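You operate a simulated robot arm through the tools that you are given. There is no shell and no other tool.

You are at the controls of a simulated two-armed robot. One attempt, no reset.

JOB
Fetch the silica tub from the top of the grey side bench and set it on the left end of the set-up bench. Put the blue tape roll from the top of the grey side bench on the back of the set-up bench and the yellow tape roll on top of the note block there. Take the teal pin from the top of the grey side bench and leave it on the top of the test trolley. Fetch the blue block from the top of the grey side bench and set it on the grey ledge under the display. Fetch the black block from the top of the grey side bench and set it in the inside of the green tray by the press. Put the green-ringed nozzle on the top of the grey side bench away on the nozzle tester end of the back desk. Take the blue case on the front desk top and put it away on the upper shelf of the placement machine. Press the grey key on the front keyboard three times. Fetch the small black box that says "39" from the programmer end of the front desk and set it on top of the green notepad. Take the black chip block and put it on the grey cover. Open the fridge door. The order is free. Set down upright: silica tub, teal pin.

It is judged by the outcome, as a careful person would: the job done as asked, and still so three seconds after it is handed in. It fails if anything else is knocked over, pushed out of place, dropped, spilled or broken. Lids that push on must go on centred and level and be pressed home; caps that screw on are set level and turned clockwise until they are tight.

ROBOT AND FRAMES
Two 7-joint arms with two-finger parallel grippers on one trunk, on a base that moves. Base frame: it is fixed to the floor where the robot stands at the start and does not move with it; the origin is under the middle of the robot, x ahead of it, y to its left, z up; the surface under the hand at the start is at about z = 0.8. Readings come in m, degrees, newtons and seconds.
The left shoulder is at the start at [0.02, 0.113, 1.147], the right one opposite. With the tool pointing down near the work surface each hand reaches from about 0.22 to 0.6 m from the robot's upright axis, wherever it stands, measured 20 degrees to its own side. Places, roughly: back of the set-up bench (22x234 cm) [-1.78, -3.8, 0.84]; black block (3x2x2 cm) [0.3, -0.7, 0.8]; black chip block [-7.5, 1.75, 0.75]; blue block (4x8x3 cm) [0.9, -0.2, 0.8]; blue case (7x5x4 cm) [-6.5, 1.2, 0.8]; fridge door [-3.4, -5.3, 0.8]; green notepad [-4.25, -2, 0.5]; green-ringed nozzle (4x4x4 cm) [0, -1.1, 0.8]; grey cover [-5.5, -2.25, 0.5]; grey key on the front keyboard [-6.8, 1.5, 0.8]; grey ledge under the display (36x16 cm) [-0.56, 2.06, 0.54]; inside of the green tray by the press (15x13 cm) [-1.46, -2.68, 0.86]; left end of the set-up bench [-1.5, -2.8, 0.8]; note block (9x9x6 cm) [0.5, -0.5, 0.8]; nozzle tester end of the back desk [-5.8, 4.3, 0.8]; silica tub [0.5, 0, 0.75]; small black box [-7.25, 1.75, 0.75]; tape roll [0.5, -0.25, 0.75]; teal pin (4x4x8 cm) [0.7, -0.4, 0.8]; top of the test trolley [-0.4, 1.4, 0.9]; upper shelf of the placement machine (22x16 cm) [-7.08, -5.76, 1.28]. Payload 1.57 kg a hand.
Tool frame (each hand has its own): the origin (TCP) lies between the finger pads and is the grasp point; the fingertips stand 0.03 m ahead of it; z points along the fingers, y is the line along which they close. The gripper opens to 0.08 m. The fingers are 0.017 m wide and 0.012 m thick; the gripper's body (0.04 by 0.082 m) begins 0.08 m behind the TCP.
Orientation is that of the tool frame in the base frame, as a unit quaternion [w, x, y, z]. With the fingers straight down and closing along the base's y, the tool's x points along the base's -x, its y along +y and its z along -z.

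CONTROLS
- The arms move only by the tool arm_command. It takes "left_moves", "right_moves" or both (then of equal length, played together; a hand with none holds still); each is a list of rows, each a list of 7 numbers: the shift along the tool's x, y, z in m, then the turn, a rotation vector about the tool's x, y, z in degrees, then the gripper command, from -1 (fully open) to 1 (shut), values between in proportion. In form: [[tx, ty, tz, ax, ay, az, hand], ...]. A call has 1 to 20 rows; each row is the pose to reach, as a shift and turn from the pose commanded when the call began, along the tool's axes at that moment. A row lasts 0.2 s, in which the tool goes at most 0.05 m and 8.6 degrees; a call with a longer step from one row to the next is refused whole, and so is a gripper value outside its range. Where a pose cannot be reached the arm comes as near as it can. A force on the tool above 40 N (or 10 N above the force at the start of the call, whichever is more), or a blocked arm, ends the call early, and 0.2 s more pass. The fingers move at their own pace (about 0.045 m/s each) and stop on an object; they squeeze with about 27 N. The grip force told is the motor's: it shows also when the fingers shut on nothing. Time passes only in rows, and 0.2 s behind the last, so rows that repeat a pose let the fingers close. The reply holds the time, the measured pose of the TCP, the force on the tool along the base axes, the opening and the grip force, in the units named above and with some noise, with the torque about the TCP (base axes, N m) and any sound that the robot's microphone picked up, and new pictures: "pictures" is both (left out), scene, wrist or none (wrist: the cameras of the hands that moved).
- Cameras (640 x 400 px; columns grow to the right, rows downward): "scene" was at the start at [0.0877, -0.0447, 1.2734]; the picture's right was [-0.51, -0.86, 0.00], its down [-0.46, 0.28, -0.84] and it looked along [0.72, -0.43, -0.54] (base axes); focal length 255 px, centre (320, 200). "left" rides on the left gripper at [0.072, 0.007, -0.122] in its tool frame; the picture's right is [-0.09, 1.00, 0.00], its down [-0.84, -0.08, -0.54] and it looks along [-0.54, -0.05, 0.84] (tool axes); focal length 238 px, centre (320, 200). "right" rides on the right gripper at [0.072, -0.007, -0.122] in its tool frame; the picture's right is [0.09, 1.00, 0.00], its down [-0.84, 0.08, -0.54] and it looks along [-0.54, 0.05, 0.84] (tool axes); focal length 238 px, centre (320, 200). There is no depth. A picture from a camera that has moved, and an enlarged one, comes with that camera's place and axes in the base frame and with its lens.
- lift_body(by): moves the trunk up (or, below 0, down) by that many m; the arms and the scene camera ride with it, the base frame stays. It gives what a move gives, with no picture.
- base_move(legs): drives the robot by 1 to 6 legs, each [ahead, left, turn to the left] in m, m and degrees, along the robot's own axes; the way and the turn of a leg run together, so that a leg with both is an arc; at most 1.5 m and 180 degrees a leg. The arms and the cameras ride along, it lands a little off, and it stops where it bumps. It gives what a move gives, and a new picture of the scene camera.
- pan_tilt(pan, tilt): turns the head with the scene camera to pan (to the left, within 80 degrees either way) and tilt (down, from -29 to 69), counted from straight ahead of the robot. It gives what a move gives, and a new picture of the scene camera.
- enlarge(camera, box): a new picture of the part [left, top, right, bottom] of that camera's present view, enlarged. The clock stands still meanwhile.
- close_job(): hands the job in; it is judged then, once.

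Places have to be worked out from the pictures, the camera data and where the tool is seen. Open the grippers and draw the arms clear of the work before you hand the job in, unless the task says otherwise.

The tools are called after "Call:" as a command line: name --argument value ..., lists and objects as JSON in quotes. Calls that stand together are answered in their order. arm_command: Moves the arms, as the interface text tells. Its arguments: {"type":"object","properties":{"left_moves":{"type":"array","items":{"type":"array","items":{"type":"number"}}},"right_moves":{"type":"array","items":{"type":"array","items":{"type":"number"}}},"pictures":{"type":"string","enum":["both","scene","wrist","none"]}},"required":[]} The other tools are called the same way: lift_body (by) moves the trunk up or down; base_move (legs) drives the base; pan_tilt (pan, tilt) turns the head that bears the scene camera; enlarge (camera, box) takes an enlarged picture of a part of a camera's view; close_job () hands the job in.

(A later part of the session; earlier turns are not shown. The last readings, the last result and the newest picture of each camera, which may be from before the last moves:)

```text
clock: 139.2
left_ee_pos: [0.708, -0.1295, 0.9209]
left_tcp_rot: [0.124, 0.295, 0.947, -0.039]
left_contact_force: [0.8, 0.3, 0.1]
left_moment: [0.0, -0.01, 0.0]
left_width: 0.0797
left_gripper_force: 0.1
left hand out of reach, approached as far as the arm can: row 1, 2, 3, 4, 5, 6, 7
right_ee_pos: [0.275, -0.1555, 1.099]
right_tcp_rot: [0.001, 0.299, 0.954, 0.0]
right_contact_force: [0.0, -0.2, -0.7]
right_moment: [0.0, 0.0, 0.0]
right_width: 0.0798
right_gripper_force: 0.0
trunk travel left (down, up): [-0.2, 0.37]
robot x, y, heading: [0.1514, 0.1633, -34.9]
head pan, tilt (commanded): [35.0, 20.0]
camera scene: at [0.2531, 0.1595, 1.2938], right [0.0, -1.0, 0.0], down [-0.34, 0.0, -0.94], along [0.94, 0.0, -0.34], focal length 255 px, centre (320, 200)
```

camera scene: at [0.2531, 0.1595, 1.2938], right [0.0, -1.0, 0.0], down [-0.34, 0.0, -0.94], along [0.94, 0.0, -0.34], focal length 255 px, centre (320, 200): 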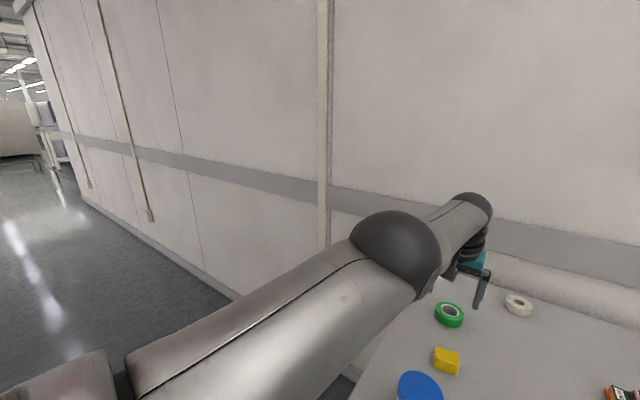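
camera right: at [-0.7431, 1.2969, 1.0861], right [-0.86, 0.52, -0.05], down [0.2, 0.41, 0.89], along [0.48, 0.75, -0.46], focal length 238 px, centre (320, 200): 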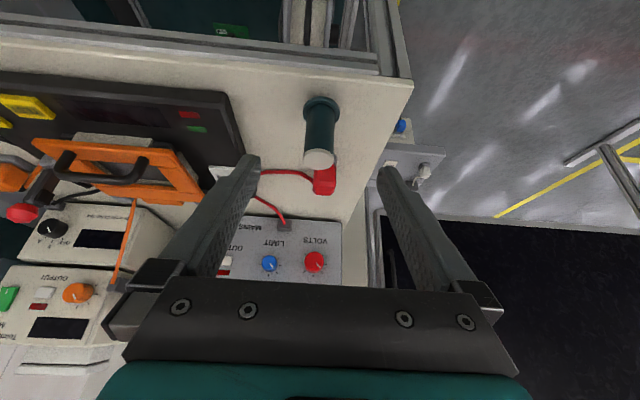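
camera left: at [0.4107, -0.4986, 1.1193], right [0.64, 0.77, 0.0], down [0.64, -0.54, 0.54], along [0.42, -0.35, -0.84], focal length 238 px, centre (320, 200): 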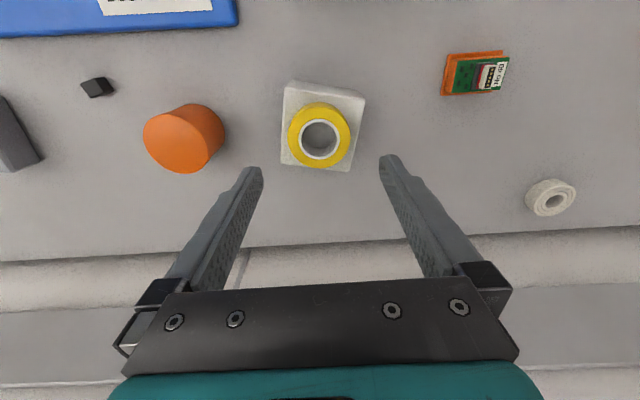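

Now a bend may be available; try drawing straight back.

Call:
arm_command --left_moves '[[0.03, -0.02, 0, 0, 0, 0, -1], [0.06, -0.04, 0, 0, 0, 0, -1], [0.1, -0.05, 0, 0, 0, 0, -1], [0.14, -0.06, 0, 0, 0, 0, -1], [0.18, -0.06, 0, 0, 0, 0, -1]]' --pictures "scene"

```text
clock: 140.4
left_ee_pos: [0.6154, -0.1945, 0.8516]
left_tcp_rot: [0.124, 0.296, 0.946, -0.038]
left_contact_force: [1.2, 0.1, -1.4]
left_moment: [-0.01, -0.03, 0.0]
left_width: 0.0802
left_gripper_force: 0.2
left hand out of reach, approached as far as the arm can: row 1, 2, 3, 4, 5
right_ee_pos: [0.2736, -0.1554, 1.0995]
right_tcp_rot: [0.0, 0.299, 0.954, 0.0]
right_contact_force: [0.3, 0.7, 0.1]
right_moment: [-0.04, -0.03, 0.0]
right_width: 0.0801
right_gripper_force: 0.0
trunk travel left (down, up): [-0.2, 0.37]
robot x, y, heading: [0.1478, 0.1615, -34.8]
head pan, tilt (commanded): [35.0, 20.0]
camera scene: at [0.2533, 0.1597, 1.2938], right [0.0, -1.0, 0.0], down [-0.34, 0.0, -0.94], along [0.94, 0.0, -0.34], focal length 255 px, centre (320, 200)
```

scene: 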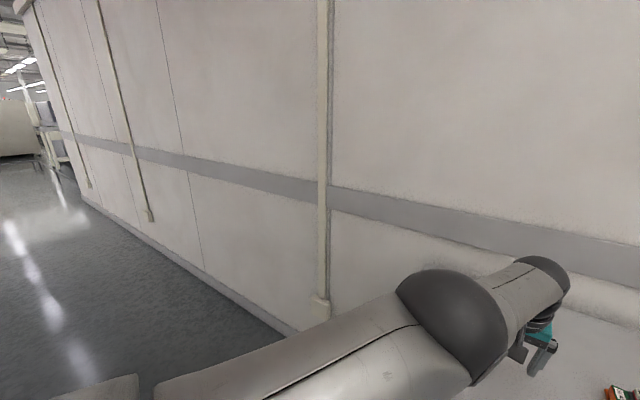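

The elbow sits bent upward slightly now, so downward/inward motion flexes it. For safety I'll raise the trunk 0.15 m to gain room above the bench, then draw back.

Call:
lift_body --by 0.15

Call:
arm_command --left_moves '[[0.04, 0, -0.01, 0, 0, 0, -1], [0.08, 0, -0.02, 0, 0, 0, -1], [0.12, 0, -0.03, 0, 0, 0, -1], [0.15, 0, -0.04, 0, 0, 0, -1]]' --pictures "scene"

```text
clock: 142.2
left_ee_pos: [0.6165, -0.1955, 1.0011]
left_tcp_rot: [0.124, 0.297, 0.946, -0.038]
left_contact_force: [-0.2, -0.6, 0.3]
left_moment: [0.0, 0.02, 0.02]
left_width: 0.08
left_gripper_force: 0.1
right_ee_pos: [0.2744, -0.1554, 1.2475]
right_tcp_rot: [-0.001, 0.298, 0.954, 0.0]
right_contact_force: [0.4, 0.0, -0.1]
right_moment: [-0.01, -0.03, 0.0]
right_width: 0.0799
right_gripper_force: 0.1
trunk travel left (down, up): [-0.35, 0.22]
robot x, y, heading: [0.1538, 0.1623, -35.0]
head pan, tilt (commanded): [35.0, 20.0]
```

```text
clock: 143.2
left_ee_pos: [0.5871, -0.2037, 0.9672]
left_tcp_rot: [0.124, 0.295, 0.946, -0.039]
left_contact_force: [0.4, 0.8, -1.0]
left_moment: [0.0, -0.02, 0.01]
left_width: 0.0799
left_gripper_force: 0.0
left hand out of reach, approached as far as the arm can: row 1, 2, 3, 4
right_ee_pos: [0.2754, -0.1558, 1.2497]
right_tcp_rot: [0.0, 0.299, 0.954, 0.001]
right_contact_force: [1.3, -1.0, -0.5]
right_moment: [0.0, -0.05, -0.01]
right_width: 0.0799
right_gripper_force: 0.0
trunk travel left (down, up): [-0.35, 0.22]
robot x, y, heading: [0.1503, 0.1641, -34.7]
head pan, tilt (commanded): [35.0, 20.0]
camera scene: at [0.2538, 0.1601, 1.4437], right [0.0, -1.0, 0.0], down [-0.34, 0.0, -0.94], along [0.94, 0.0, -0.34], focal length 255 px, centre (320, 200)
```

scene: 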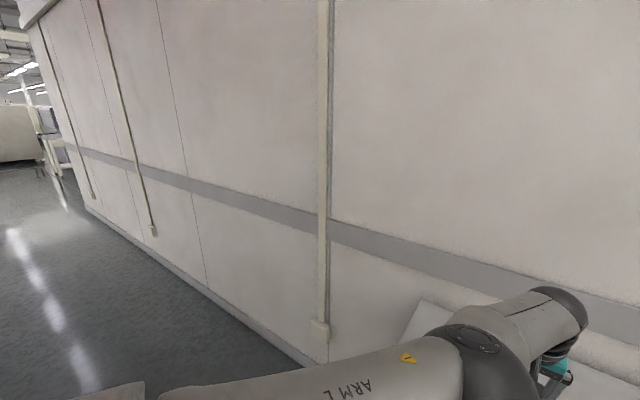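

Perhaps a wrist joint, not the elbow, is at its limit. I'll try relaxing the orientation: tilt the tool further forward while drawing back.

Call:
arm_command --left_moves '[[0.03, 0, -0.02, 0, -8, 0, -1], [0.06, 0, -0.04, 0, -16, 0, -1], [0.09, 0, -0.06, 0, -24, 0, -1], [0.12, 0, -0.08, 0, -32, 0, -1], [0.15, 0, -0.1, 0, -40, 0, -1]]' --pictures "scene"

```text
clock: 144.4
left_ee_pos: [0.6345, -0.2312, 0.9009]
left_tcp_rot: [0.445, 0.255, 0.847, -0.142]
left_contact_force: [1.0, -0.5, 0.3]
left_moment: [0.05, 0.04, -0.01]
left_width: 0.0799
left_gripper_force: 0.0
left hand out of reach, approached as far as the arm can: row 1, 2, 3, 4, 5
right_ee_pos: [0.274, -0.155, 1.2487]
right_tcp_rot: [0.0, 0.299, 0.954, 0.0]
right_contact_force: [-0.1, -0.4, 0.9]
right_moment: [0.0, -0.04, 0.0]
right_width: 0.08
right_gripper_force: 0.1
trunk travel left (down, up): [-0.35, 0.22]
robot x, y, heading: [0.1522, 0.165, -34.9]
head pan, tilt (commanded): [35.0, 20.0]
camera scene: at [0.2532, 0.1604, 1.4437], right [0.0, -1.0, 0.0], down [-0.34, 0.0, -0.94], along [0.94, 0.0, -0.34], focal length 255 px, centre (320, 200)
```

scene: 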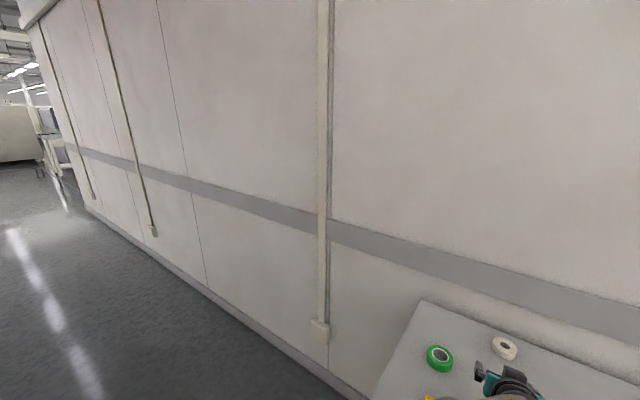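

All these stuck poses lie on one sphere about the shoulder, i.e. the elbow isn't bending at all. I'll raise the hand back up along that sphere, restoring the vertical tool, then test again.

Call:
arm_command --left_moves '[[-0.03, 0, -0.02, 0, 8, 0, -1], [-0.06, 0, -0.04, 0, 16, 0, -1], [-0.09, 0, -0.06, 0, 24, 0, -1], [-0.12, 0, -0.08, 0, 32, 0, -1], [-0.14, 0, -0.1, 0, 40, 0, -1]]' --pictures "scene"

Call:
pan_tilt --pan 20 --tilt 35

```text
clock: 145.6
left_ee_pos: [0.6001, -0.2103, 1.0595]
left_tcp_rot: [0.124, 0.298, 0.946, -0.037]
left_contact_force: [-0.6, 0.4, -0.9]
left_moment: [-0.03, -0.03, 0.01]
left_width: 0.0797
left_gripper_force: 0.0
left hand out of reach, approached as far as the arm can: row 1, 2, 3, 4, 5
right_ee_pos: [0.2743, -0.1578, 1.2492]
right_tcp_rot: [0.0, 0.299, 0.954, 0.0]
right_contact_force: [0.0, 0.4, -1.0]
right_moment: [0.03, 0.03, 0.01]
right_width: 0.0802
right_gripper_force: 0.1
trunk travel left (down, up): [-0.35, 0.22]
robot x, y, heading: [0.1527, 0.1645, -34.5]
head pan, tilt (commanded): [35.0, 20.0]
camera scene: at [0.2531, 0.16, 1.4438], right [0.0, -1.0, 0.0], down [-0.34, 0.0, -0.94], along [0.94, 0.0, -0.34], focal length 255 px, centre (320, 200)
```

scene: 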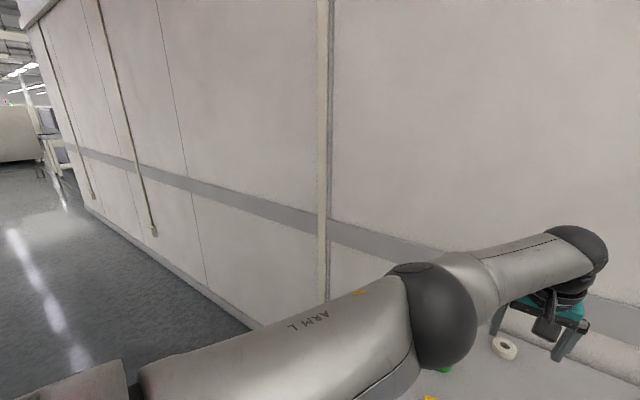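

```text
clock: 146.4
left_ee_pos: [0.5999, -0.2098, 1.0584]
left_tcp_rot: [0.124, 0.297, 0.946, -0.038]
left_contact_force: [0.4, -0.1, -0.6]
left_moment: [0.0, -0.03, 0.03]
left_width: 0.0799
left_gripper_force: 0.0
right_ee_pos: [0.2738, -0.1552, 1.2488]
right_tcp_rot: [0.0, 0.3, 0.954, 0.0]
right_contact_force: [0.5, -0.4, 0.3]
right_moment: [-0.02, 0.02, -0.03]
right_width: 0.0801
right_gripper_force: 0.0
trunk travel left (down, up): [-0.35, 0.22]
robot x, y, heading: [0.1537, 0.1636, -34.9]
head pan, tilt (commanded): [20.0, 35.0]
camera scene: at [0.2455, 0.1373, 1.42], right [-0.25, -0.97, 0.0], down [-0.55, 0.15, -0.82], along [0.79, -0.21, -0.57], focal length 255 px, centre (320, 200)
```

scene: 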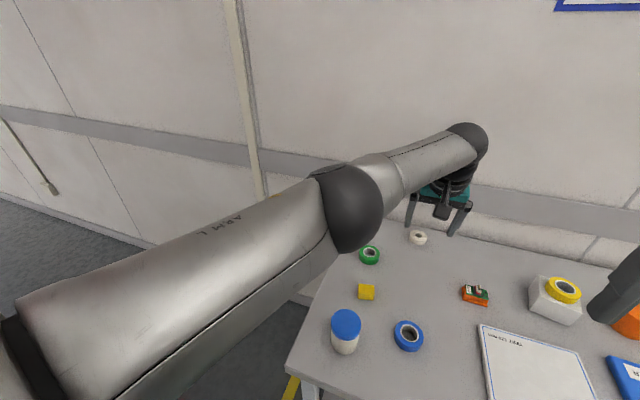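

The solver's tangential steps leave the elbow untouched; a yaw rotation of the tool should couple into the elbow. I'll try yawing +40° while drawing inward.

Call:
arm_command --left_moves '[[0.02, 0, 0, 0, 0, 8, -1], [0.04, 0, 0, 0, 0, 16, -1], [0.06, 0, 0, 0, 0, 24, -1], [0.08, 0, 0, 0, 0, 32, -1], [0.1, 0, 0, 0, 0, 40, -1]]' --pictures "scene"

```text
clock: 147.6
left_ee_pos: [0.5212, -0.1526, 1.0322]
left_tcp_rot: [0.129, 0.603, 0.787, 0.006]
left_contact_force: [0.7, -0.1, 0.3]
left_moment: [0.01, 0.01, -0.01]
left_width: 0.0801
left_gripper_force: 0.2
right_ee_pos: [0.2745, -0.1553, 1.249]
right_tcp_rot: [0.0, 0.299, 0.954, 0.0]
right_contact_force: [0.5, -0.6, 0.2]
right_moment: [0.01, 0.01, -0.01]
right_width: 0.08
right_gripper_force: 0.1
trunk travel left (down, up): [-0.35, 0.22]
robot x, y, heading: [0.1472, 0.165, -35.1]
head pan, tilt (commanded): [20.0, 35.0]
camera scene: at [0.2455, 0.1374, 1.4199], right [-0.26, -0.97, 0.0], down [-0.55, 0.15, -0.82], along [0.79, -0.21, -0.57], focal length 255 px, centre (320, 200)
```

scene: 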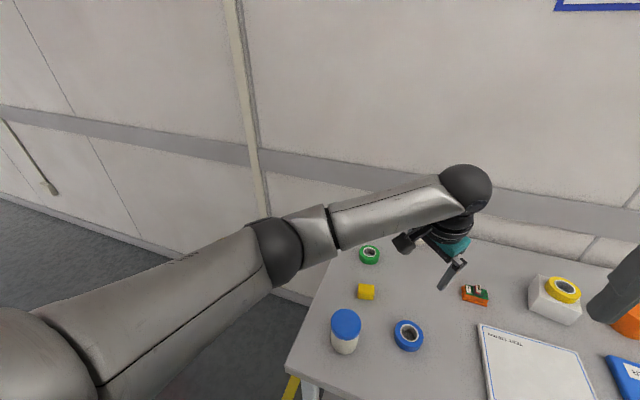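

The elbow bends again. Now I'll rotate the yaw back while drawing the hand in to a comfortable place, then level it.

Call:
arm_command --left_moves '[[0.036, 0.008, -0.016, 0, 0, -8, -1], [0.073, 0.017, -0.032, 0, 0, -16, -1], [0.11, 0.025, -0.049, 0, 0, -24, -1], [0.146, 0.034, -0.065, 0, 0, -32, -1], [0.183, 0.042, -0.081, 0, 0, -40, -1]]' --pictures "none"

Call:
arm_command --left_moves '[[0, 0, 0, 0, 7.5, 0, -1], [0, 0, 0, 0, 15, 0, -1]]' --pictures "scene"

```text
clock: 148.8
left_ee_pos: [0.5001, 0.0442, 1.0807]
left_tcp_rot: [0.124, 0.296, 0.946, -0.038]
left_contact_force: [0.7, 0.6, -0.3]
left_moment: [0.01, 0.01, 0.01]
left_width: 0.0801
left_gripper_force: 0.0
right_ee_pos: [0.275, -0.1542, 1.2498]
right_tcp_rot: [0.0, 0.299, 0.954, -0.002]
right_contact_force: [-0.4, 0.5, -0.3]
right_moment: [0.01, 0.0, 0.02]
right_width: 0.08
right_gripper_force: 0.0
trunk travel left (down, up): [-0.35, 0.22]
robot x, y, heading: [0.1534, 0.1653, -34.8]
head pan, tilt (commanded): [20.0, 35.0]
```

```text
clock: 149.4
left_ee_pos: [0.5004, 0.0431, 1.0823]
left_tcp_rot: [-0.002, 0.298, 0.955, 0.001]
left_contact_force: [-0.6, -0.1, -0.2]
left_moment: [-0.01, 0.01, 0.02]
left_width: 0.0801
left_gripper_force: 0.0
right_ee_pos: [0.2743, -0.1562, 1.249]
right_tcp_rot: [0.0, 0.298, 0.954, -0.001]
right_contact_force: [-0.1, 0.7, 0.1]
right_moment: [0.02, -0.02, 0.03]
right_width: 0.08
right_gripper_force: 0.1
trunk travel left (down, up): [-0.35, 0.22]
robot x, y, heading: [0.1494, 0.1651, -34.8]
head pan, tilt (commanded): [20.0, 35.0]
camera scene: at [0.2457, 0.1368, 1.4199], right [-0.26, -0.97, 0.0], down [-0.55, 0.15, -0.82], along [0.79, -0.21, -0.57], focal length 255 px, centre (320, 200)
```

scene: 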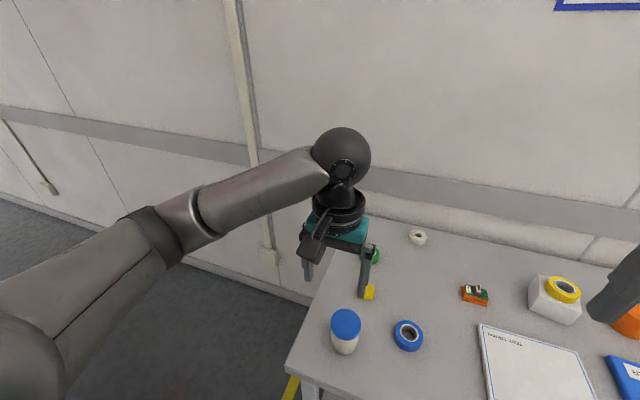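

Arm is normal again and nothing was disturbed. Now I'll measure the tub and blue roll more closely from here.

Call:
enlarge --camera "scene" --box '[300, 280, 460, 380]'

Call:
enlarge --camera "left" --box '[160, 0, 480, 200]'

```text
4.00 times, centred on (380, 330) of scene
camera zoom: at [0.2457, 0.1368, 1.4199], right [-0.26, -0.97, 0.0], down [-0.55, 0.15, -0.82], along [0.79, -0.21, -0.57], focal length 1021 px, centre (80, -320)
```

zoom: 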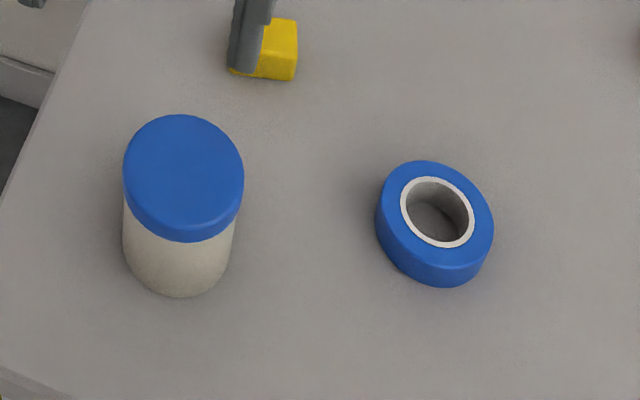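

```text
2.00 times, centred on (320, 100) of left
camera zoom: at [0.4455, 0.089, 1.2043], right [0.64, 0.77, 0.0], down [0.64, -0.54, 0.54], along [0.41, -0.35, -0.84], focal length 477 px, centre (320, 400)
```

zoom: 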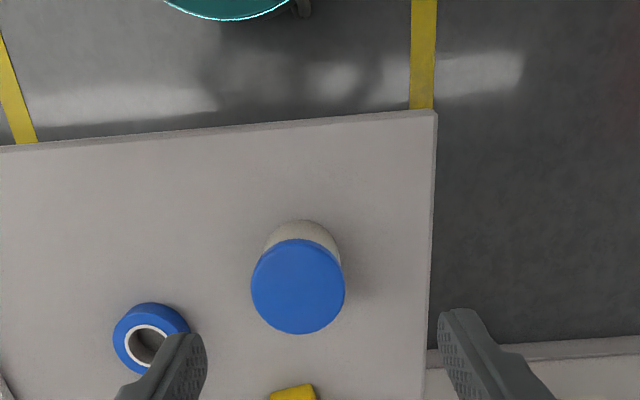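

Tub: lid top z≈0.88, lid ⌀≈66 mm, body ⌀≈61 mm at (0.5215,0.003); blue roll at (0.489,-0.142). First the roll with the right hand: raise left hand, lower trunk to normal, move right hand above the roll.

Call:
arm_command --left_moves '[[0, 0, -0.04, 0, 0, 0, -1], [0.0, 0.04, -0.07, 0, 0, 0, -1], [0.0, 0.08, -0.08, 0, 0, 0, -1]]' --pictures "none"

Call:
lift_body --by -0.15

Call:
arm_command --right_moves '[[-0.03, 0.025, 0.02, 0, 0, 0, -1], [-0.065, 0.05, 0.04, 0, 0, 0, -1], [-0.1, 0.078, 0.06, 0, 0, 0, -1], [-0.135, 0.106, 0.08, 0, 0, 0, -1], [-0.165, 0.135, 0.1, 0, 0, 0, -1], [-0.165, 0.135, 0.14, 0, 0, 0, -1], [-0.165, 0.135, 0.14, 0, 0, 0, -1]]' --pictures "both"

```text
clock: 150.2
left_ee_pos: [0.5448, 0.1104, 1.1617]
left_tcp_rot: [0.0, 0.299, 0.954, 0.0]
left_contact_force: [0.6, 0.7, -0.5]
left_moment: [-0.01, 0.0, -0.03]
left_width: 0.0802
left_gripper_force: 0.1
right_ee_pos: [0.2756, -0.1561, 1.249]
right_tcp_rot: [-0.001, 0.299, 0.954, 0.0]
right_contact_force: [-0.2, 0.6, 0.3]
right_moment: [0.01, 0.01, 0.02]
right_width: 0.08
right_gripper_force: 0.1
trunk travel left (down, up): [-0.35, 0.22]
robot x, y, heading: [0.1508, 0.1616, -34.7]
head pan, tilt (commanded): [20.0, 35.0]
```

```text
clock: 151.9
left_ee_pos: [0.5469, 0.1095, 1.0118]
left_tcp_rot: [-0.001, 0.299, 0.954, 0.001]
left_contact_force: [-0.4, 0.3, -0.3]
left_moment: [-0.04, -0.04, -0.02]
left_width: 0.0798
left_gripper_force: 0.1
right_ee_pos: [0.2745, -0.1562, 1.0985]
right_tcp_rot: [-0.002, 0.298, 0.954, 0.0]
right_contact_force: [0.9, -0.3, -0.2]
right_moment: [-0.01, 0.01, 0.01]
right_width: 0.0801
right_gripper_force: 0.1
trunk travel left (down, up): [-0.2, 0.37]
robot x, y, heading: [0.1525, 0.1622, -35.0]
head pan, tilt (commanded): [20.0, 35.0]
```

```text
clock: 153.5
left_ee_pos: [0.5451, 0.1103, 1.0123]
left_tcp_rot: [-0.001, 0.3, 0.954, 0.001]
left_contact_force: [0.3, -0.4, 0.0]
left_moment: [-0.04, 0.01, -0.02]
left_width: 0.0798
left_gripper_force: 0.1
right_ee_pos: [0.4883, -0.1391, 0.9605]
right_tcp_rot: [0.0, 0.299, 0.954, 0.0]
right_contact_force: [-0.1, -0.3, 0.2]
right_moment: [0.05, 0.03, -0.02]
right_width: 0.0799
right_gripper_force: 0.0
trunk travel left (down, up): [-0.2, 0.37]
robot x, y, heading: [0.1545, 0.1639, -34.8]
head pan, tilt (commanded): [20.0, 35.0]
camera scene: at [0.2456, 0.1372, 1.2699], right [-0.26, -0.97, 0.0], down [-0.55, 0.15, -0.82], along [0.79, -0.21, -0.57], focal length 255 px, centre (320, 200)
camera right: at [0.4262, -0.1053, 1.0814], right [0.49, 0.87, 0.0], down [0.73, -0.41, 0.54], along [0.47, -0.27, -0.84], focal length 238 px, centre (320, 200)
```

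scene: 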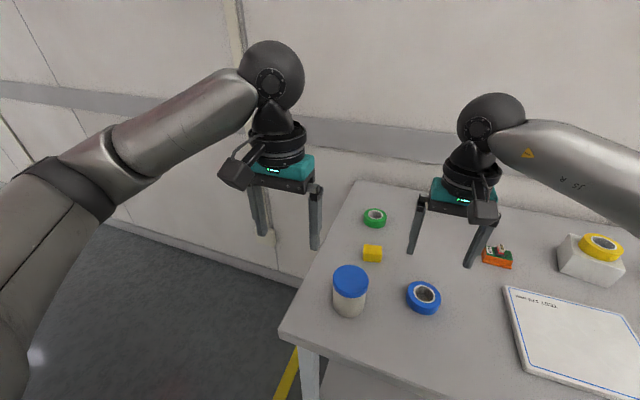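
right: 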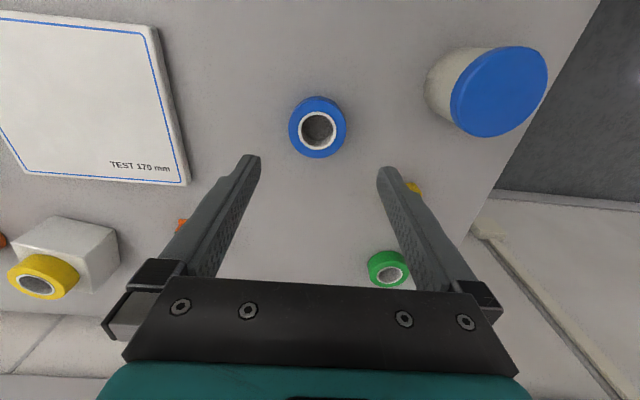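

Roll centre (0.488,-0.144), directly below the right hand. Descend and grip it across the outside.

Call:
arm_command --right_moves '[[-0.003, -0.004, 0.04, 0, 0, 0, -1], [-0.003, -0.004, 0.085, 0, 0, 0, -1], [-0.003, -0.004, 0.1255, 0, 0, 0, -1], [-0.003, -0.004, 0.1255, 0, 0, 0, 1], [-0.003, -0.004, 0.1255, 0, 0, 0, 1], [-0.003, -0.004, 0.1255, 0, 0, 0, 1], [-0.003, -0.004, 0.09, 0, 0, 0, 1], [-0.003, -0.004, 0.05, 0, 0, 0, 1], [0.03, -0.02, 0.02, 0, 0, 0, 1], [0.07, -0.04, 0.0, 0, 0, 0, 1], [0.11, -0.06, -0.02, 0, 0, 0, 1], [0.14, -0.09, -0.04, 0, 0, 0, 1], [0.15, -0.12, -0.06, 0, 0, 0, 1]]' --pictures "both"

```text
clock: 156.3
left_ee_pos: [0.5456, 0.1093, 1.0114]
left_tcp_rot: [-0.001, 0.299, 0.954, 0.002]
left_contact_force: [0.8, 0.1, 0.7]
left_moment: [0.0, 0.02, -0.04]
left_width: 0.0799
left_gripper_force: 0.0
right_ee_pos: [0.2953, -0.1516, 1.0197]
right_tcp_rot: [0.0, 0.299, 0.954, -0.001]
right_contact_force: [-0.1, 0.4, -1.2]
right_moment: [0.0, -0.05, 0.01]
right_width: 0.0624
right_gripper_force: 26.9
trunk travel left (down, up): [-0.2, 0.37]
robot x, y, heading: [0.1504, 0.1653, -35.0]
head pan, tilt (commanded): [20.0, 35.0]
camera scene: at [0.2453, 0.1371, 1.2699], right [-0.26, -0.97, 0.0], down [-0.55, 0.15, -0.82], along [0.79, -0.21, -0.57], focal length 255 px, centre (320, 200)
camera right: at [0.2316, -0.1169, 1.1402], right [0.49, 0.87, 0.0], down [0.73, -0.41, 0.54], along [0.47, -0.27, -0.84], focal length 238 px, centre (320, 200)
```

scene: 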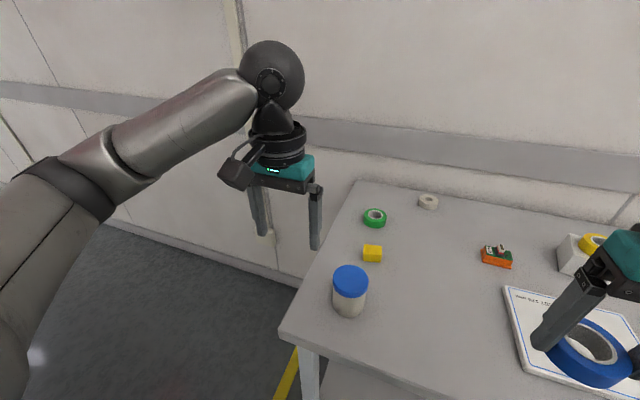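
right: 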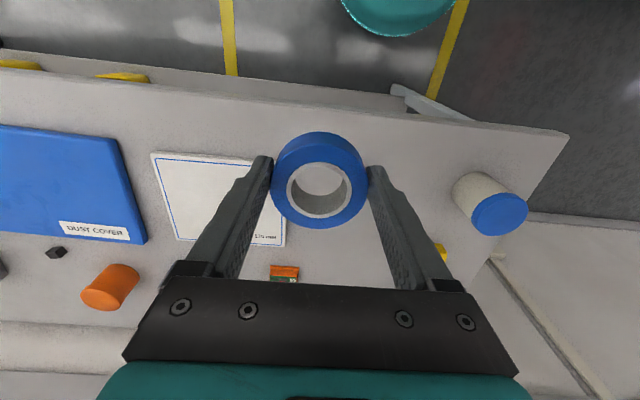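

Blue roll in the right hand. For the tub I'll back up 0.1 m and bring the left hand in tilted 45°, so the fingers clamp the body under the lid.

Call:
base_move --legs '[[-0.1, 0, 0]]'

Call:
arm_command --left_moves '[[-0.01, -0.017, 0.0, 0, -7.5, 0, -1], [-0.02, -0.034, 0.02, 0, -15, 0, -1], [-0.03, -0.051, 0.04, 0, -22.5, 0, -1], [-0.04, -0.068, 0.06, 0, -30, 0, -1], [-0.05, -0.085, 0.08, 0, -37.5, 0, -1], [-0.057, -0.1025, 0.0915, 0, -45, 0, -1], [-0.057, -0.1025, 0.0915, 0, -45, 0, -1]]' --pictures "both"

```text
clock: 157.5
left_ee_pos: [0.4648, 0.1665, 1.0114]
left_tcp_rot: [0.0, 0.298, 0.954, 0.001]
left_contact_force: [-0.5, -0.6, 0.6]
left_moment: [-0.05, 0.02, -0.06]
left_width: 0.0802
left_gripper_force: 0.2
right_ee_pos: [0.2143, -0.0957, 1.0189]
right_tcp_rot: [0.0, 0.299, 0.954, 0.0]
right_contact_force: [-0.4, 0.3, -0.2]
right_moment: [0.02, -0.04, 0.03]
right_width: 0.0622
right_gripper_force: 27.4
trunk travel left (down, up): [-0.2, 0.37]
robot x, y, heading: [0.0723, 0.2191, -34.8]
head pan, tilt (commanded): [20.0, 35.0]
camera scene: at [0.1642, 0.1938, 1.27], right [-0.25, -0.97, 0.0], down [-0.55, 0.15, -0.82], along [0.79, -0.21, -0.57], focal length 255 px, centre (320, 200)
```

scene: 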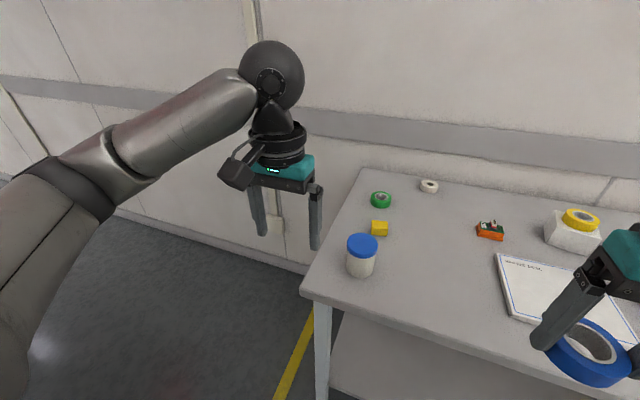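

```text
clock: 159.1
left_ee_pos: [0.4519, 0.0514, 0.9201]
left_tcp_rot: [0.365, 0.276, 0.882, -0.114]
left_contact_force: [0.1, 0.6, 0.1]
left_moment: [0.02, -0.02, 0.0]
left_width: 0.0798
left_gripper_force: 0.0
right_ee_pos: [0.2147, -0.0938, 1.0193]
right_tcp_rot: [0.0, 0.298, 0.955, 0.0]
right_contact_force: [-1.2, -0.3, -0.3]
right_moment: [0.01, -0.01, 0.01]
right_width: 0.0624
right_gripper_force: 27.1
trunk travel left (down, up): [-0.2, 0.37]
robot x, y, heading: [0.0724, 0.2216, -34.7]
head pan, tilt (commanded): [20.0, 35.0]
camera scene: at [0.1649, 0.1934, 1.2699], right [-0.25, -0.97, 0.0], down [-0.55, 0.15, -0.82], along [0.79, -0.21, -0.57], focal length 255 px, centre (320, 200)
camera left: at [0.3434, 0.1339, 0.9564], right [0.62, 0.78, 0.07], down [0.13, -0.18, 0.97], along [0.77, -0.6, -0.21], focal length 238 px, centre (320, 200)
```

scene: 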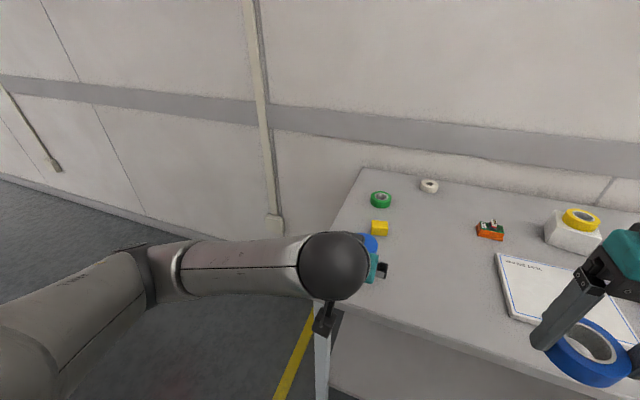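
left: 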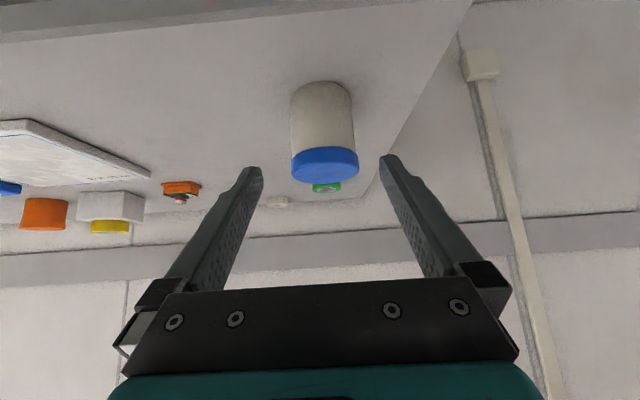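

The wrist view shows the tub centred between the fingers, with the lid about a quarter of its height. Advance 12 cm along the tool axis and close on the body.

Call:
arm_command --left_moves '[[0, 0.003, 0.04, 0, 0, 0, -1], [0, 0.003, 0.08, 0, 0, 0, -1], [-0.001, 0.003, 0.12, 0, 0, 0, -1], [-0.001, 0.003, 0.12, 0, 0, 0, -1]]' --pictures "both"

```text
clock: 160.1
left_ee_pos: [0.524, 0.002, 0.8349]
left_tcp_rot: [0.365, 0.276, 0.882, -0.114]
left_contact_force: [0.4, -0.5, 0.3]
left_moment: [-0.01, 0.02, -0.02]
left_width: 0.0798
left_gripper_force: 0.1
right_ee_pos: [0.2141, -0.095, 1.0203]
right_tcp_rot: [0.0, 0.298, 0.955, 0.0]
right_contact_force: [0.2, -0.3, -0.3]
right_moment: [-0.03, -0.03, 0.03]
right_width: 0.0626
right_gripper_force: 27.1
trunk travel left (down, up): [-0.2, 0.37]
robot x, y, heading: [0.0706, 0.2237, -34.8]
head pan, tilt (commanded): [20.0, 35.0]
camera scene: at [0.1649, 0.1934, 1.2699], right [-0.25, -0.97, 0.0], down [-0.55, 0.15, -0.82], along [0.79, -0.21, -0.57], focal length 255 px, centre (320, 200)
camera left: at [0.4157, 0.0861, 0.8714], right [0.62, 0.78, 0.07], down [0.13, -0.18, 0.97], along [0.77, -0.6, -0.21], focal length 238 px, centre (320, 200)
```

scene: 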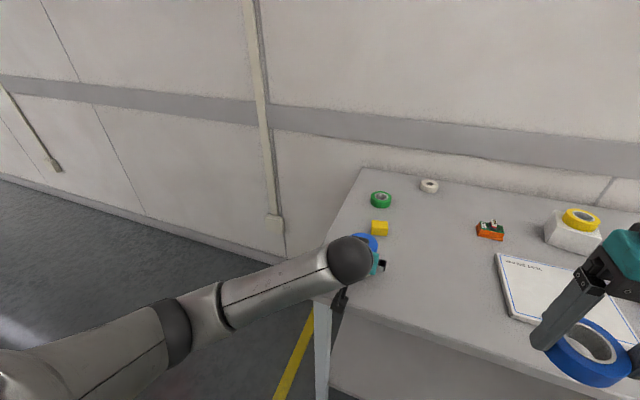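
left: 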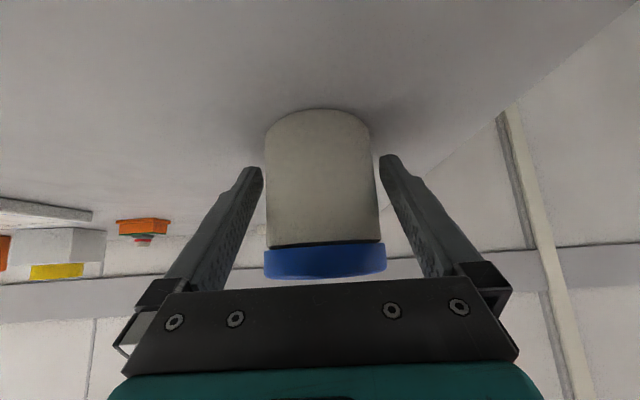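

The tub's body is between the fingers, lid above them. Closing the grip.

Call:
arm_command --left_moves '[[0, 0, 0, 0, 0, 0, 0], [0, 0, 0, 0, 0, 0, 1], [0, 0, 0, 0, 0, 0, 1], [0, 0, 0, 0, 0, 0, 1]]' --pictures "wrist"

```text
clock: 161.1
left_ee_pos: [0.5238, 0.0038, 0.8356]
left_tcp_rot: [0.365, 0.274, 0.883, -0.112]
left_contact_force: [-0.2, -0.2, 0.3]
left_moment: [0.0, 0.0, -0.02]
left_width: 0.0652
left_gripper_force: 27.3
right_ee_pos: [0.2144, -0.0948, 1.019]
right_tcp_rot: [0.0, 0.299, 0.954, 0.001]
right_contact_force: [0.0, -0.5, -0.4]
right_moment: [0.02, 0.03, -0.03]
right_width: 0.0624
right_gripper_force: 27.1
trunk travel left (down, up): [-0.2, 0.37]
robot x, y, heading: [0.0703, 0.2229, -34.7]
head pan, tilt (commanded): [20.0, 35.0]
camera left: at [0.4156, 0.0862, 0.8718], right [0.62, 0.78, 0.07], down [0.13, -0.18, 0.97], along [0.77, -0.6, -0.21], focal length 238 px, centre (320, 200)
```

left: 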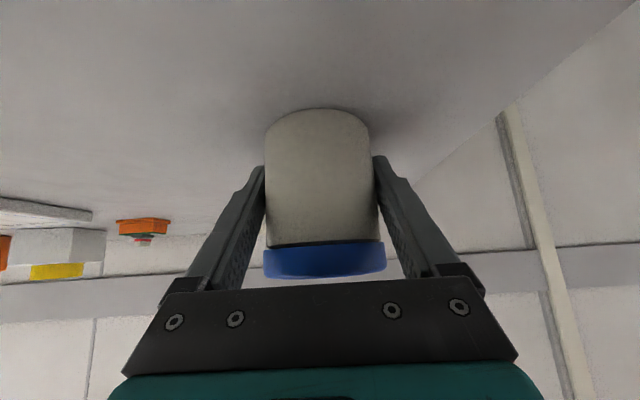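

Gripped the body (65 mm). Lift straight up and draw it slightly back for carrying.

Call:
arm_command --left_moves '[[-0.014, 0, -0.014, 0, 0, 0, 1], [-0.042, 0, -0.042, 0, 0, 0, 1], [-0.07, 0, -0.07, 0, 0, 0, 1], [-0.092, 0, -0.092, 0, 0, 0, 1], [-0.065, 0, -0.12, 0, 0, 0, 1], [-0.035, 0, -0.1485, 0, 0, 0, 1]]' --pictures "both"

```text
clock: 162.5
left_ee_pos: [0.4609, 0.0486, 0.9643]
left_tcp_rot: [0.365, 0.275, 0.882, -0.113]
left_contact_force: [-0.5, -0.3, -2.3]
left_moment: [0.01, 0.0, 0.01]
left_width: 0.065
left_gripper_force: 26.8
right_ee_pos: [0.2146, -0.0958, 1.0183]
right_tcp_rot: [0.0, 0.298, 0.954, 0.0]
right_contact_force: [0.3, 0.0, -0.1]
right_moment: [0.02, -0.01, 0.01]
right_width: 0.0625
right_gripper_force: 26.8
trunk travel left (down, up): [-0.2, 0.37]
robot x, y, heading: [0.0718, 0.2234, -34.7]
head pan, tilt (commanded): [20.0, 35.0]
camera scene: at [0.1647, 0.1935, 1.2699], right [-0.25, -0.97, 0.0], down [-0.55, 0.15, -0.82], along [0.79, -0.21, -0.57], focal length 255 px, centre (320, 200)
camera left: at [0.3518, 0.132, 1.0003], right [0.62, 0.78, 0.07], down [0.13, -0.18, 0.97], along [0.77, -0.59, -0.21], focal length 238 px, centre (320, 200)
```

scene: 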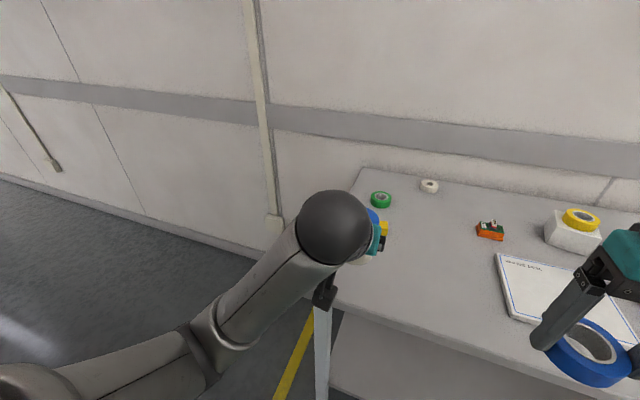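
left: 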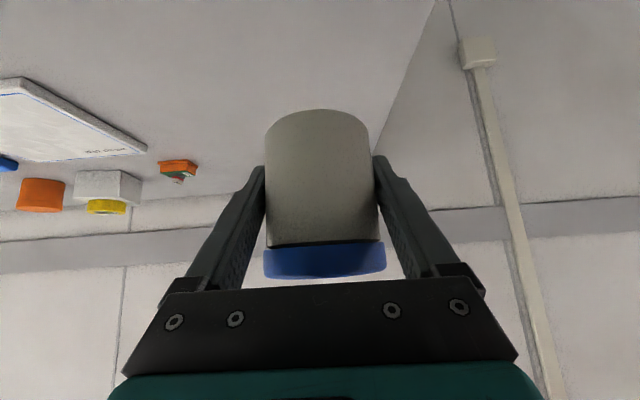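

Both hands loaded. The set-up bench lies further right along the same wall (about 3.3 m). I'll back off and slide right in steps, checking the view.

Call:
base_move --legs '[[-0.3, 0, 0], [0, -1.2, 0]]'

Call:
pan_tilt --pan -70 --tilt 20

Call:
pan_tilt --pan -35 --tilt 30

```text
clock: 170.1
left_ee_pos: [-0.4553, -0.747, 0.9644]
left_tcp_rot: [0.365, 0.276, 0.882, -0.113]
left_contact_force: [-0.4, 0.5, -1.7]
left_moment: [0.01, 0.0, 0.03]
left_width: 0.0649
left_gripper_force: 26.3
right_ee_pos: [-0.7018, -0.8898, 1.0181]
right_tcp_rot: [0.0, 0.298, 0.954, 0.0]
right_contact_force: [0.5, -0.2, -0.4]
right_moment: [-0.01, -0.02, 0.02]
right_width: 0.0624
right_gripper_force: 26.8
trunk travel left (down, up): [-0.2, 0.37]
robot x, y, heading: [-0.8448, -0.5728, -34.6]
head pan, tilt (commanded): [20.0, 35.0]
camera scene: at [-0.7507, -0.6021, 1.2699], right [-0.25, -0.97, 0.0], down [-0.55, 0.15, -0.82], along [0.79, -0.21, -0.57], focal length 255 px, centre (320, 200)
```

scene: 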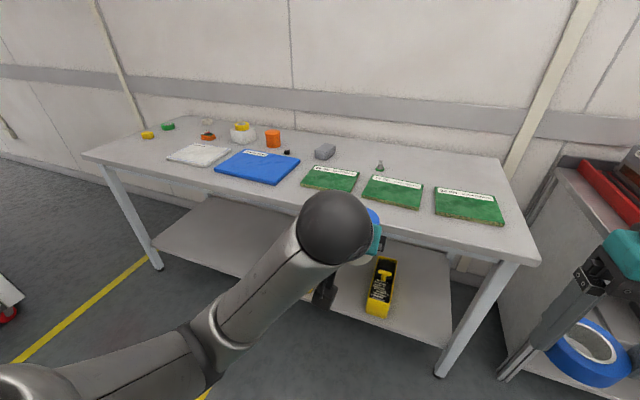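

```text
clock: 171.7
left_ee_pos: [-0.4553, -0.7468, 0.9631]
left_tcp_rot: [0.365, 0.276, 0.882, -0.113]
left_contact_force: [0.7, -0.1, -2.0]
left_moment: [0.0, 0.01, 0.02]
left_width: 0.0652
left_gripper_force: 26.7
right_ee_pos: [-0.7009, -0.8902, 1.0195]
right_tcp_rot: [0.0, 0.298, 0.955, 0.0]
right_contact_force: [0.5, 0.5, -0.6]
right_moment: [0.0, 0.0, -0.01]
right_width: 0.0621
right_gripper_force: 26.9
trunk travel left (down, up): [-0.2, 0.37]
robot x, y, heading: [-0.8476, -0.575, -34.8]
head pan, tilt (commanded): [-70.0, 20.0]
camera scene: at [-0.8595, -0.6696, 1.2937], right [-0.97, 0.25, 0.0], down [0.09, 0.33, -0.94], along [-0.24, -0.91, -0.34], focal length 255 px, centre (320, 200)
```

scene: 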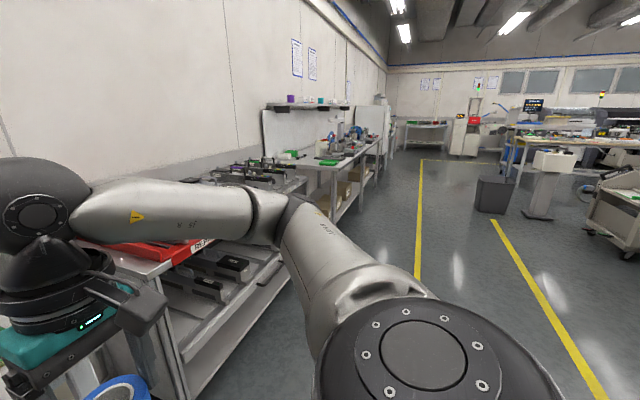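

```text
clock: 172.7
left_ee_pos: [-0.4534, -0.7472, 0.9629]
left_tcp_rot: [0.365, 0.276, 0.882, -0.113]
left_contact_force: [0.3, -1.1, -2.2]
left_moment: [0.02, 0.03, 0.02]
left_width: 0.0652
left_gripper_force: 27.2
right_ee_pos: [-0.7006, -0.8884, 1.0194]
right_tcp_rot: [0.001, 0.298, 0.955, -0.001]
right_contact_force: [-0.1, 0.2, 0.0]
right_moment: [0.01, 0.0, 0.01]
right_width: 0.0624
right_gripper_force: 27.6
trunk travel left (down, up): [-0.2, 0.37]
robot x, y, heading: [-0.846, -0.5696, -34.6]
head pan, tilt (commanded): [-35.0, 30.0]
camera scene: at [-0.8046, -0.6644, 1.2777], right [-0.94, -0.35, 0.0], down [-0.17, 0.47, -0.87], along [0.3, -0.81, -0.5], focal length 255 px, centre (320, 200)
```

scene: 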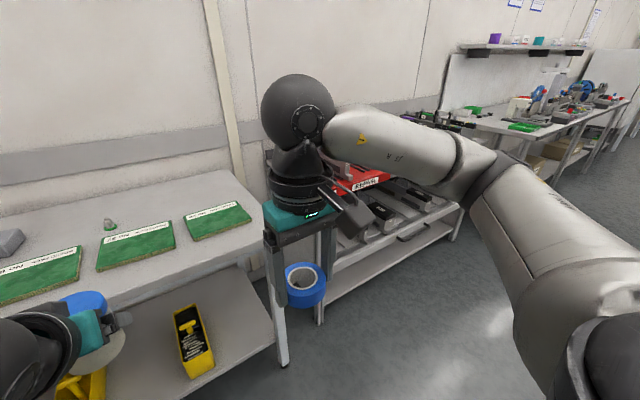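

Clear aisle; feeder racks then the set-up bench follow along the wall. Continue right another 2 m.

Call:
base_move --legs '[[0, -1.2, 0], [0, -0.85, 0]]'

Call:
pan_tilt --pan 0 --tilt 30

Call:
pan_tilt --pan -45 --tilt 30

```text
clock: 182.9
left_ee_pos: [-1.5894, -2.4407, 0.9637]
left_tcp_rot: [0.366, 0.261, 0.887, -0.107]
left_contact_force: [0.5, -1.1, -2.6]
left_moment: [0.04, -0.02, 0.01]
left_width: 0.0653
left_gripper_force: 26.9
right_ee_pos: [-1.831, -2.5938, 1.0193]
right_tcp_rot: [0.0, 0.281, 0.96, -0.001]
right_contact_force: [-0.2, 0.9, 0.4]
right_moment: [0.0, 0.01, -0.01]
right_width: 0.0626
right_gripper_force: 27.8
trunk travel left (down, up): [-0.2, 0.37]
robot x, y, heading: [-1.9871, -2.2819, -32.5]
head pan, tilt (commanded): [-35.0, 30.0]
camera scene: at [-1.9419, -2.3722, 1.2777], right [-0.93, -0.38, 0.0], down [-0.19, 0.46, -0.87], along [0.33, -0.8, -0.5], focal length 255 px, centre (320, 200)
```

scene: 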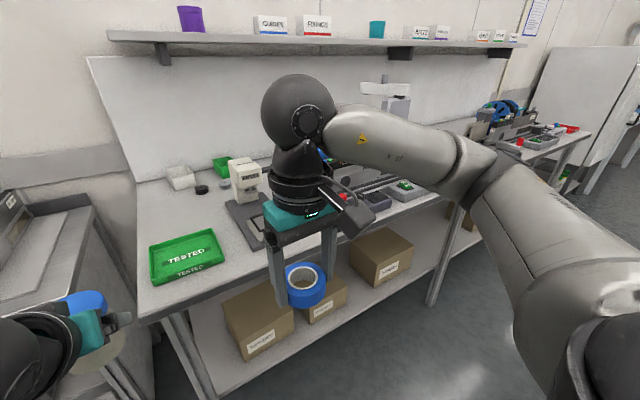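

```text
clock: 183.9
left_ee_pos: [-1.5891, -2.4418, 0.963]
left_tcp_rot: [0.366, 0.26, 0.887, -0.107]
left_contact_force: [-0.9, -1.0, -1.7]
left_moment: [0.01, 0.04, -0.01]
left_width: 0.0651
left_gripper_force: 27.2
right_ee_pos: [-1.8309, -2.5947, 1.0193]
right_tcp_rot: [0.0, 0.281, 0.96, 0.0]
right_contact_force: [-0.2, -0.1, -0.6]
right_moment: [0.02, 0.0, -0.01]
right_width: 0.0626
right_gripper_force: 27.4
trunk travel left (down, up): [-0.2, 0.37]
robot x, y, heading: [-1.986, -2.2825, -32.6]
head pan, tilt (commanded): [0.0, 30.0]
camera scene: at [-1.9001, -2.3373, 1.2777], right [-0.54, -0.84, 0.0], down [-0.42, 0.27, -0.87], along [0.73, -0.47, -0.5], focal length 255 px, centre (320, 200)
```

scene: 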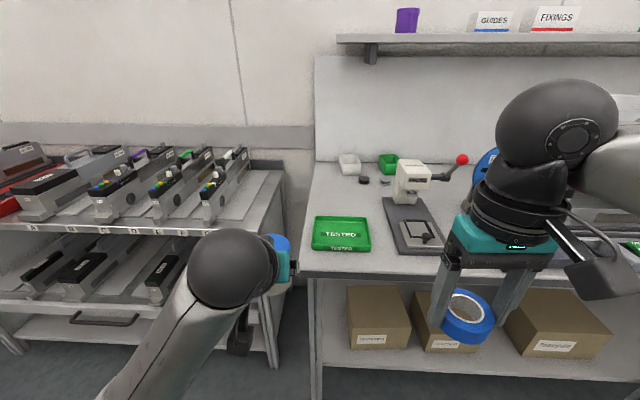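

```text
clock: 185.1
left_ee_pos: [-1.5888, -2.4427, 0.9634]
left_tcp_rot: [0.366, 0.26, 0.887, -0.106]
left_contact_force: [0.3, -0.1, -1.8]
left_moment: [-0.03, 0.01, -0.01]
left_width: 0.0651
left_gripper_force: 27.3
right_ee_pos: [-1.8294, -2.5945, 1.0177]
right_tcp_rot: [0.0, 0.282, 0.959, 0.0]
right_contact_force: [-0.9, 0.2, -0.4]
right_moment: [0.02, 0.01, -0.01]
right_width: 0.0625
right_gripper_force: 27.1
trunk travel left (down, up): [-0.2, 0.37]
robot x, y, heading: [-1.9829, -2.286, -32.8]
head pan, tilt (commanded): [-45.0, 30.0]
camera scene: at [-1.9568, -2.3767, 1.2777], right [-0.98, -0.21, 0.0], down [-0.11, 0.49, -0.87], along [0.18, -0.85, -0.5], focal length 255 px, centre (320, 200)
```

scene: 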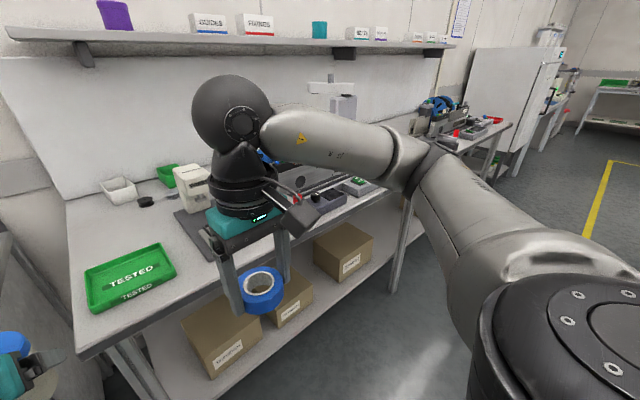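

The set-up bench is here: green TESTED tray at its left front, press behind it, bins at the back. Free space for the tub is behind the tray near the left edge. I'll raise the right hand a little, square up and close in.

Call:
arm_command --right_moves '[[0.01, 0, -0.04, 0, 0, 0, 1], [0.03, 0, -0.08, 0, 0, 0, 1]]' --pictures "none"

Call:
base_move --legs '[[0, -0.1, -2.2], [0.2, 0, 0]]'

Call:
pan_tilt --pan 0 --tilt 38

```text
clock: 185.7
left_ee_pos: [-1.5898, -2.4418, 0.9637]
left_tcp_rot: [0.366, 0.26, 0.887, -0.107]
left_contact_force: [0.0, -0.1, -2.1]
left_moment: [0.0, 0.0, 0.02]
left_width: 0.0651
left_gripper_force: 27.1
right_ee_pos: [-1.8561, -2.5785, 1.0967]
right_tcp_rot: [0.0, 0.282, 0.959, 0.0]
right_contact_force: [-0.8, -0.4, -0.1]
right_moment: [-0.01, 0.01, 0.01]
right_width: 0.0624
right_gripper_force: 26.7
trunk travel left (down, up): [-0.2, 0.37]
robot x, y, heading: [-1.9873, -2.2858, -32.9]
head pan, tilt (commanded): [-45.0, 30.0]
```

```text
clock: 188.0
left_ee_pos: [-1.4877, -2.6559, 0.9627]
left_tcp_rot: [0.365, 0.278, 0.881, -0.114]
left_contact_force: [0.0, -0.4, -2.2]
left_moment: [0.0, -0.01, 0.02]
left_width: 0.0652
left_gripper_force: 26.7
right_ee_pos: [-1.7596, -2.7816, 1.0963]
right_tcp_rot: [0.0, 0.301, 0.954, 0.0]
right_contact_force: [1.5, 0.2, -0.9]
right_moment: [0.03, 0.01, 0.01]
right_width: 0.0623
right_gripper_force: 27.1
trunk travel left (down, up): [-0.2, 0.37]
robot x, y, heading: [-1.8763, -2.4831, -34.7]
head pan, tilt (commanded): [-45.0, 30.0]
camera scene: at [-1.8519, -2.5756, 1.2776], right [-0.98, -0.17, 0.0], down [-0.09, 0.49, -0.87], along [0.15, -0.85, -0.5], focal length 255 px, centre (320, 200)
```

scene: 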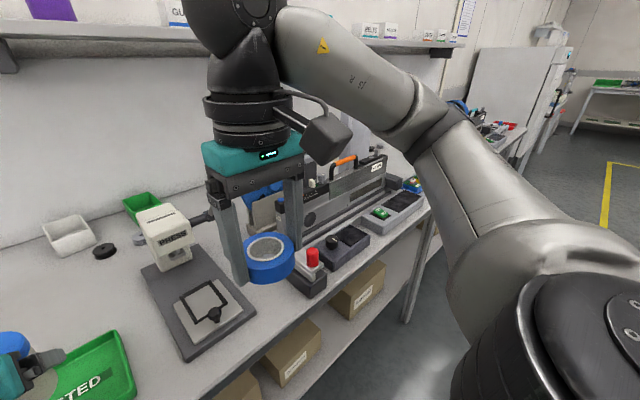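

```text
clock: 189.1
left_ee_pos: [-1.4873, -2.6542, 0.9636]
left_tcp_rot: [0.364, 0.278, 0.881, -0.115]
left_contact_force: [0.0, 0.3, -1.3]
left_moment: [-0.03, -0.04, 0.0]
left_width: 0.065
left_gripper_force: 27.3
right_ee_pos: [-1.7593, -2.7815, 1.0962]
right_tcp_rot: [0.0, 0.301, 0.954, 0.0]
right_contact_force: [-0.4, 0.6, -0.7]
right_moment: [0.0, 0.01, 0.02]
right_width: 0.0623
right_gripper_force: 27.2
trunk travel left (down, up): [-0.2, 0.37]
robot x, y, heading: [-1.8814, -2.4805, -34.9]
head pan, tilt (commanded): [0.0, 38.0]
camera scene: at [-1.7974, -2.5358, 1.2653], right [-0.57, -0.82, 0.0], down [-0.5, 0.35, -0.79], along [0.65, -0.45, -0.62], focal length 255 px, centre (320, 200)
```

scene: 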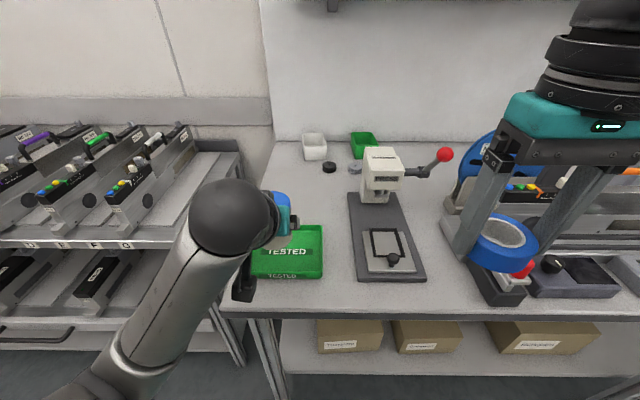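

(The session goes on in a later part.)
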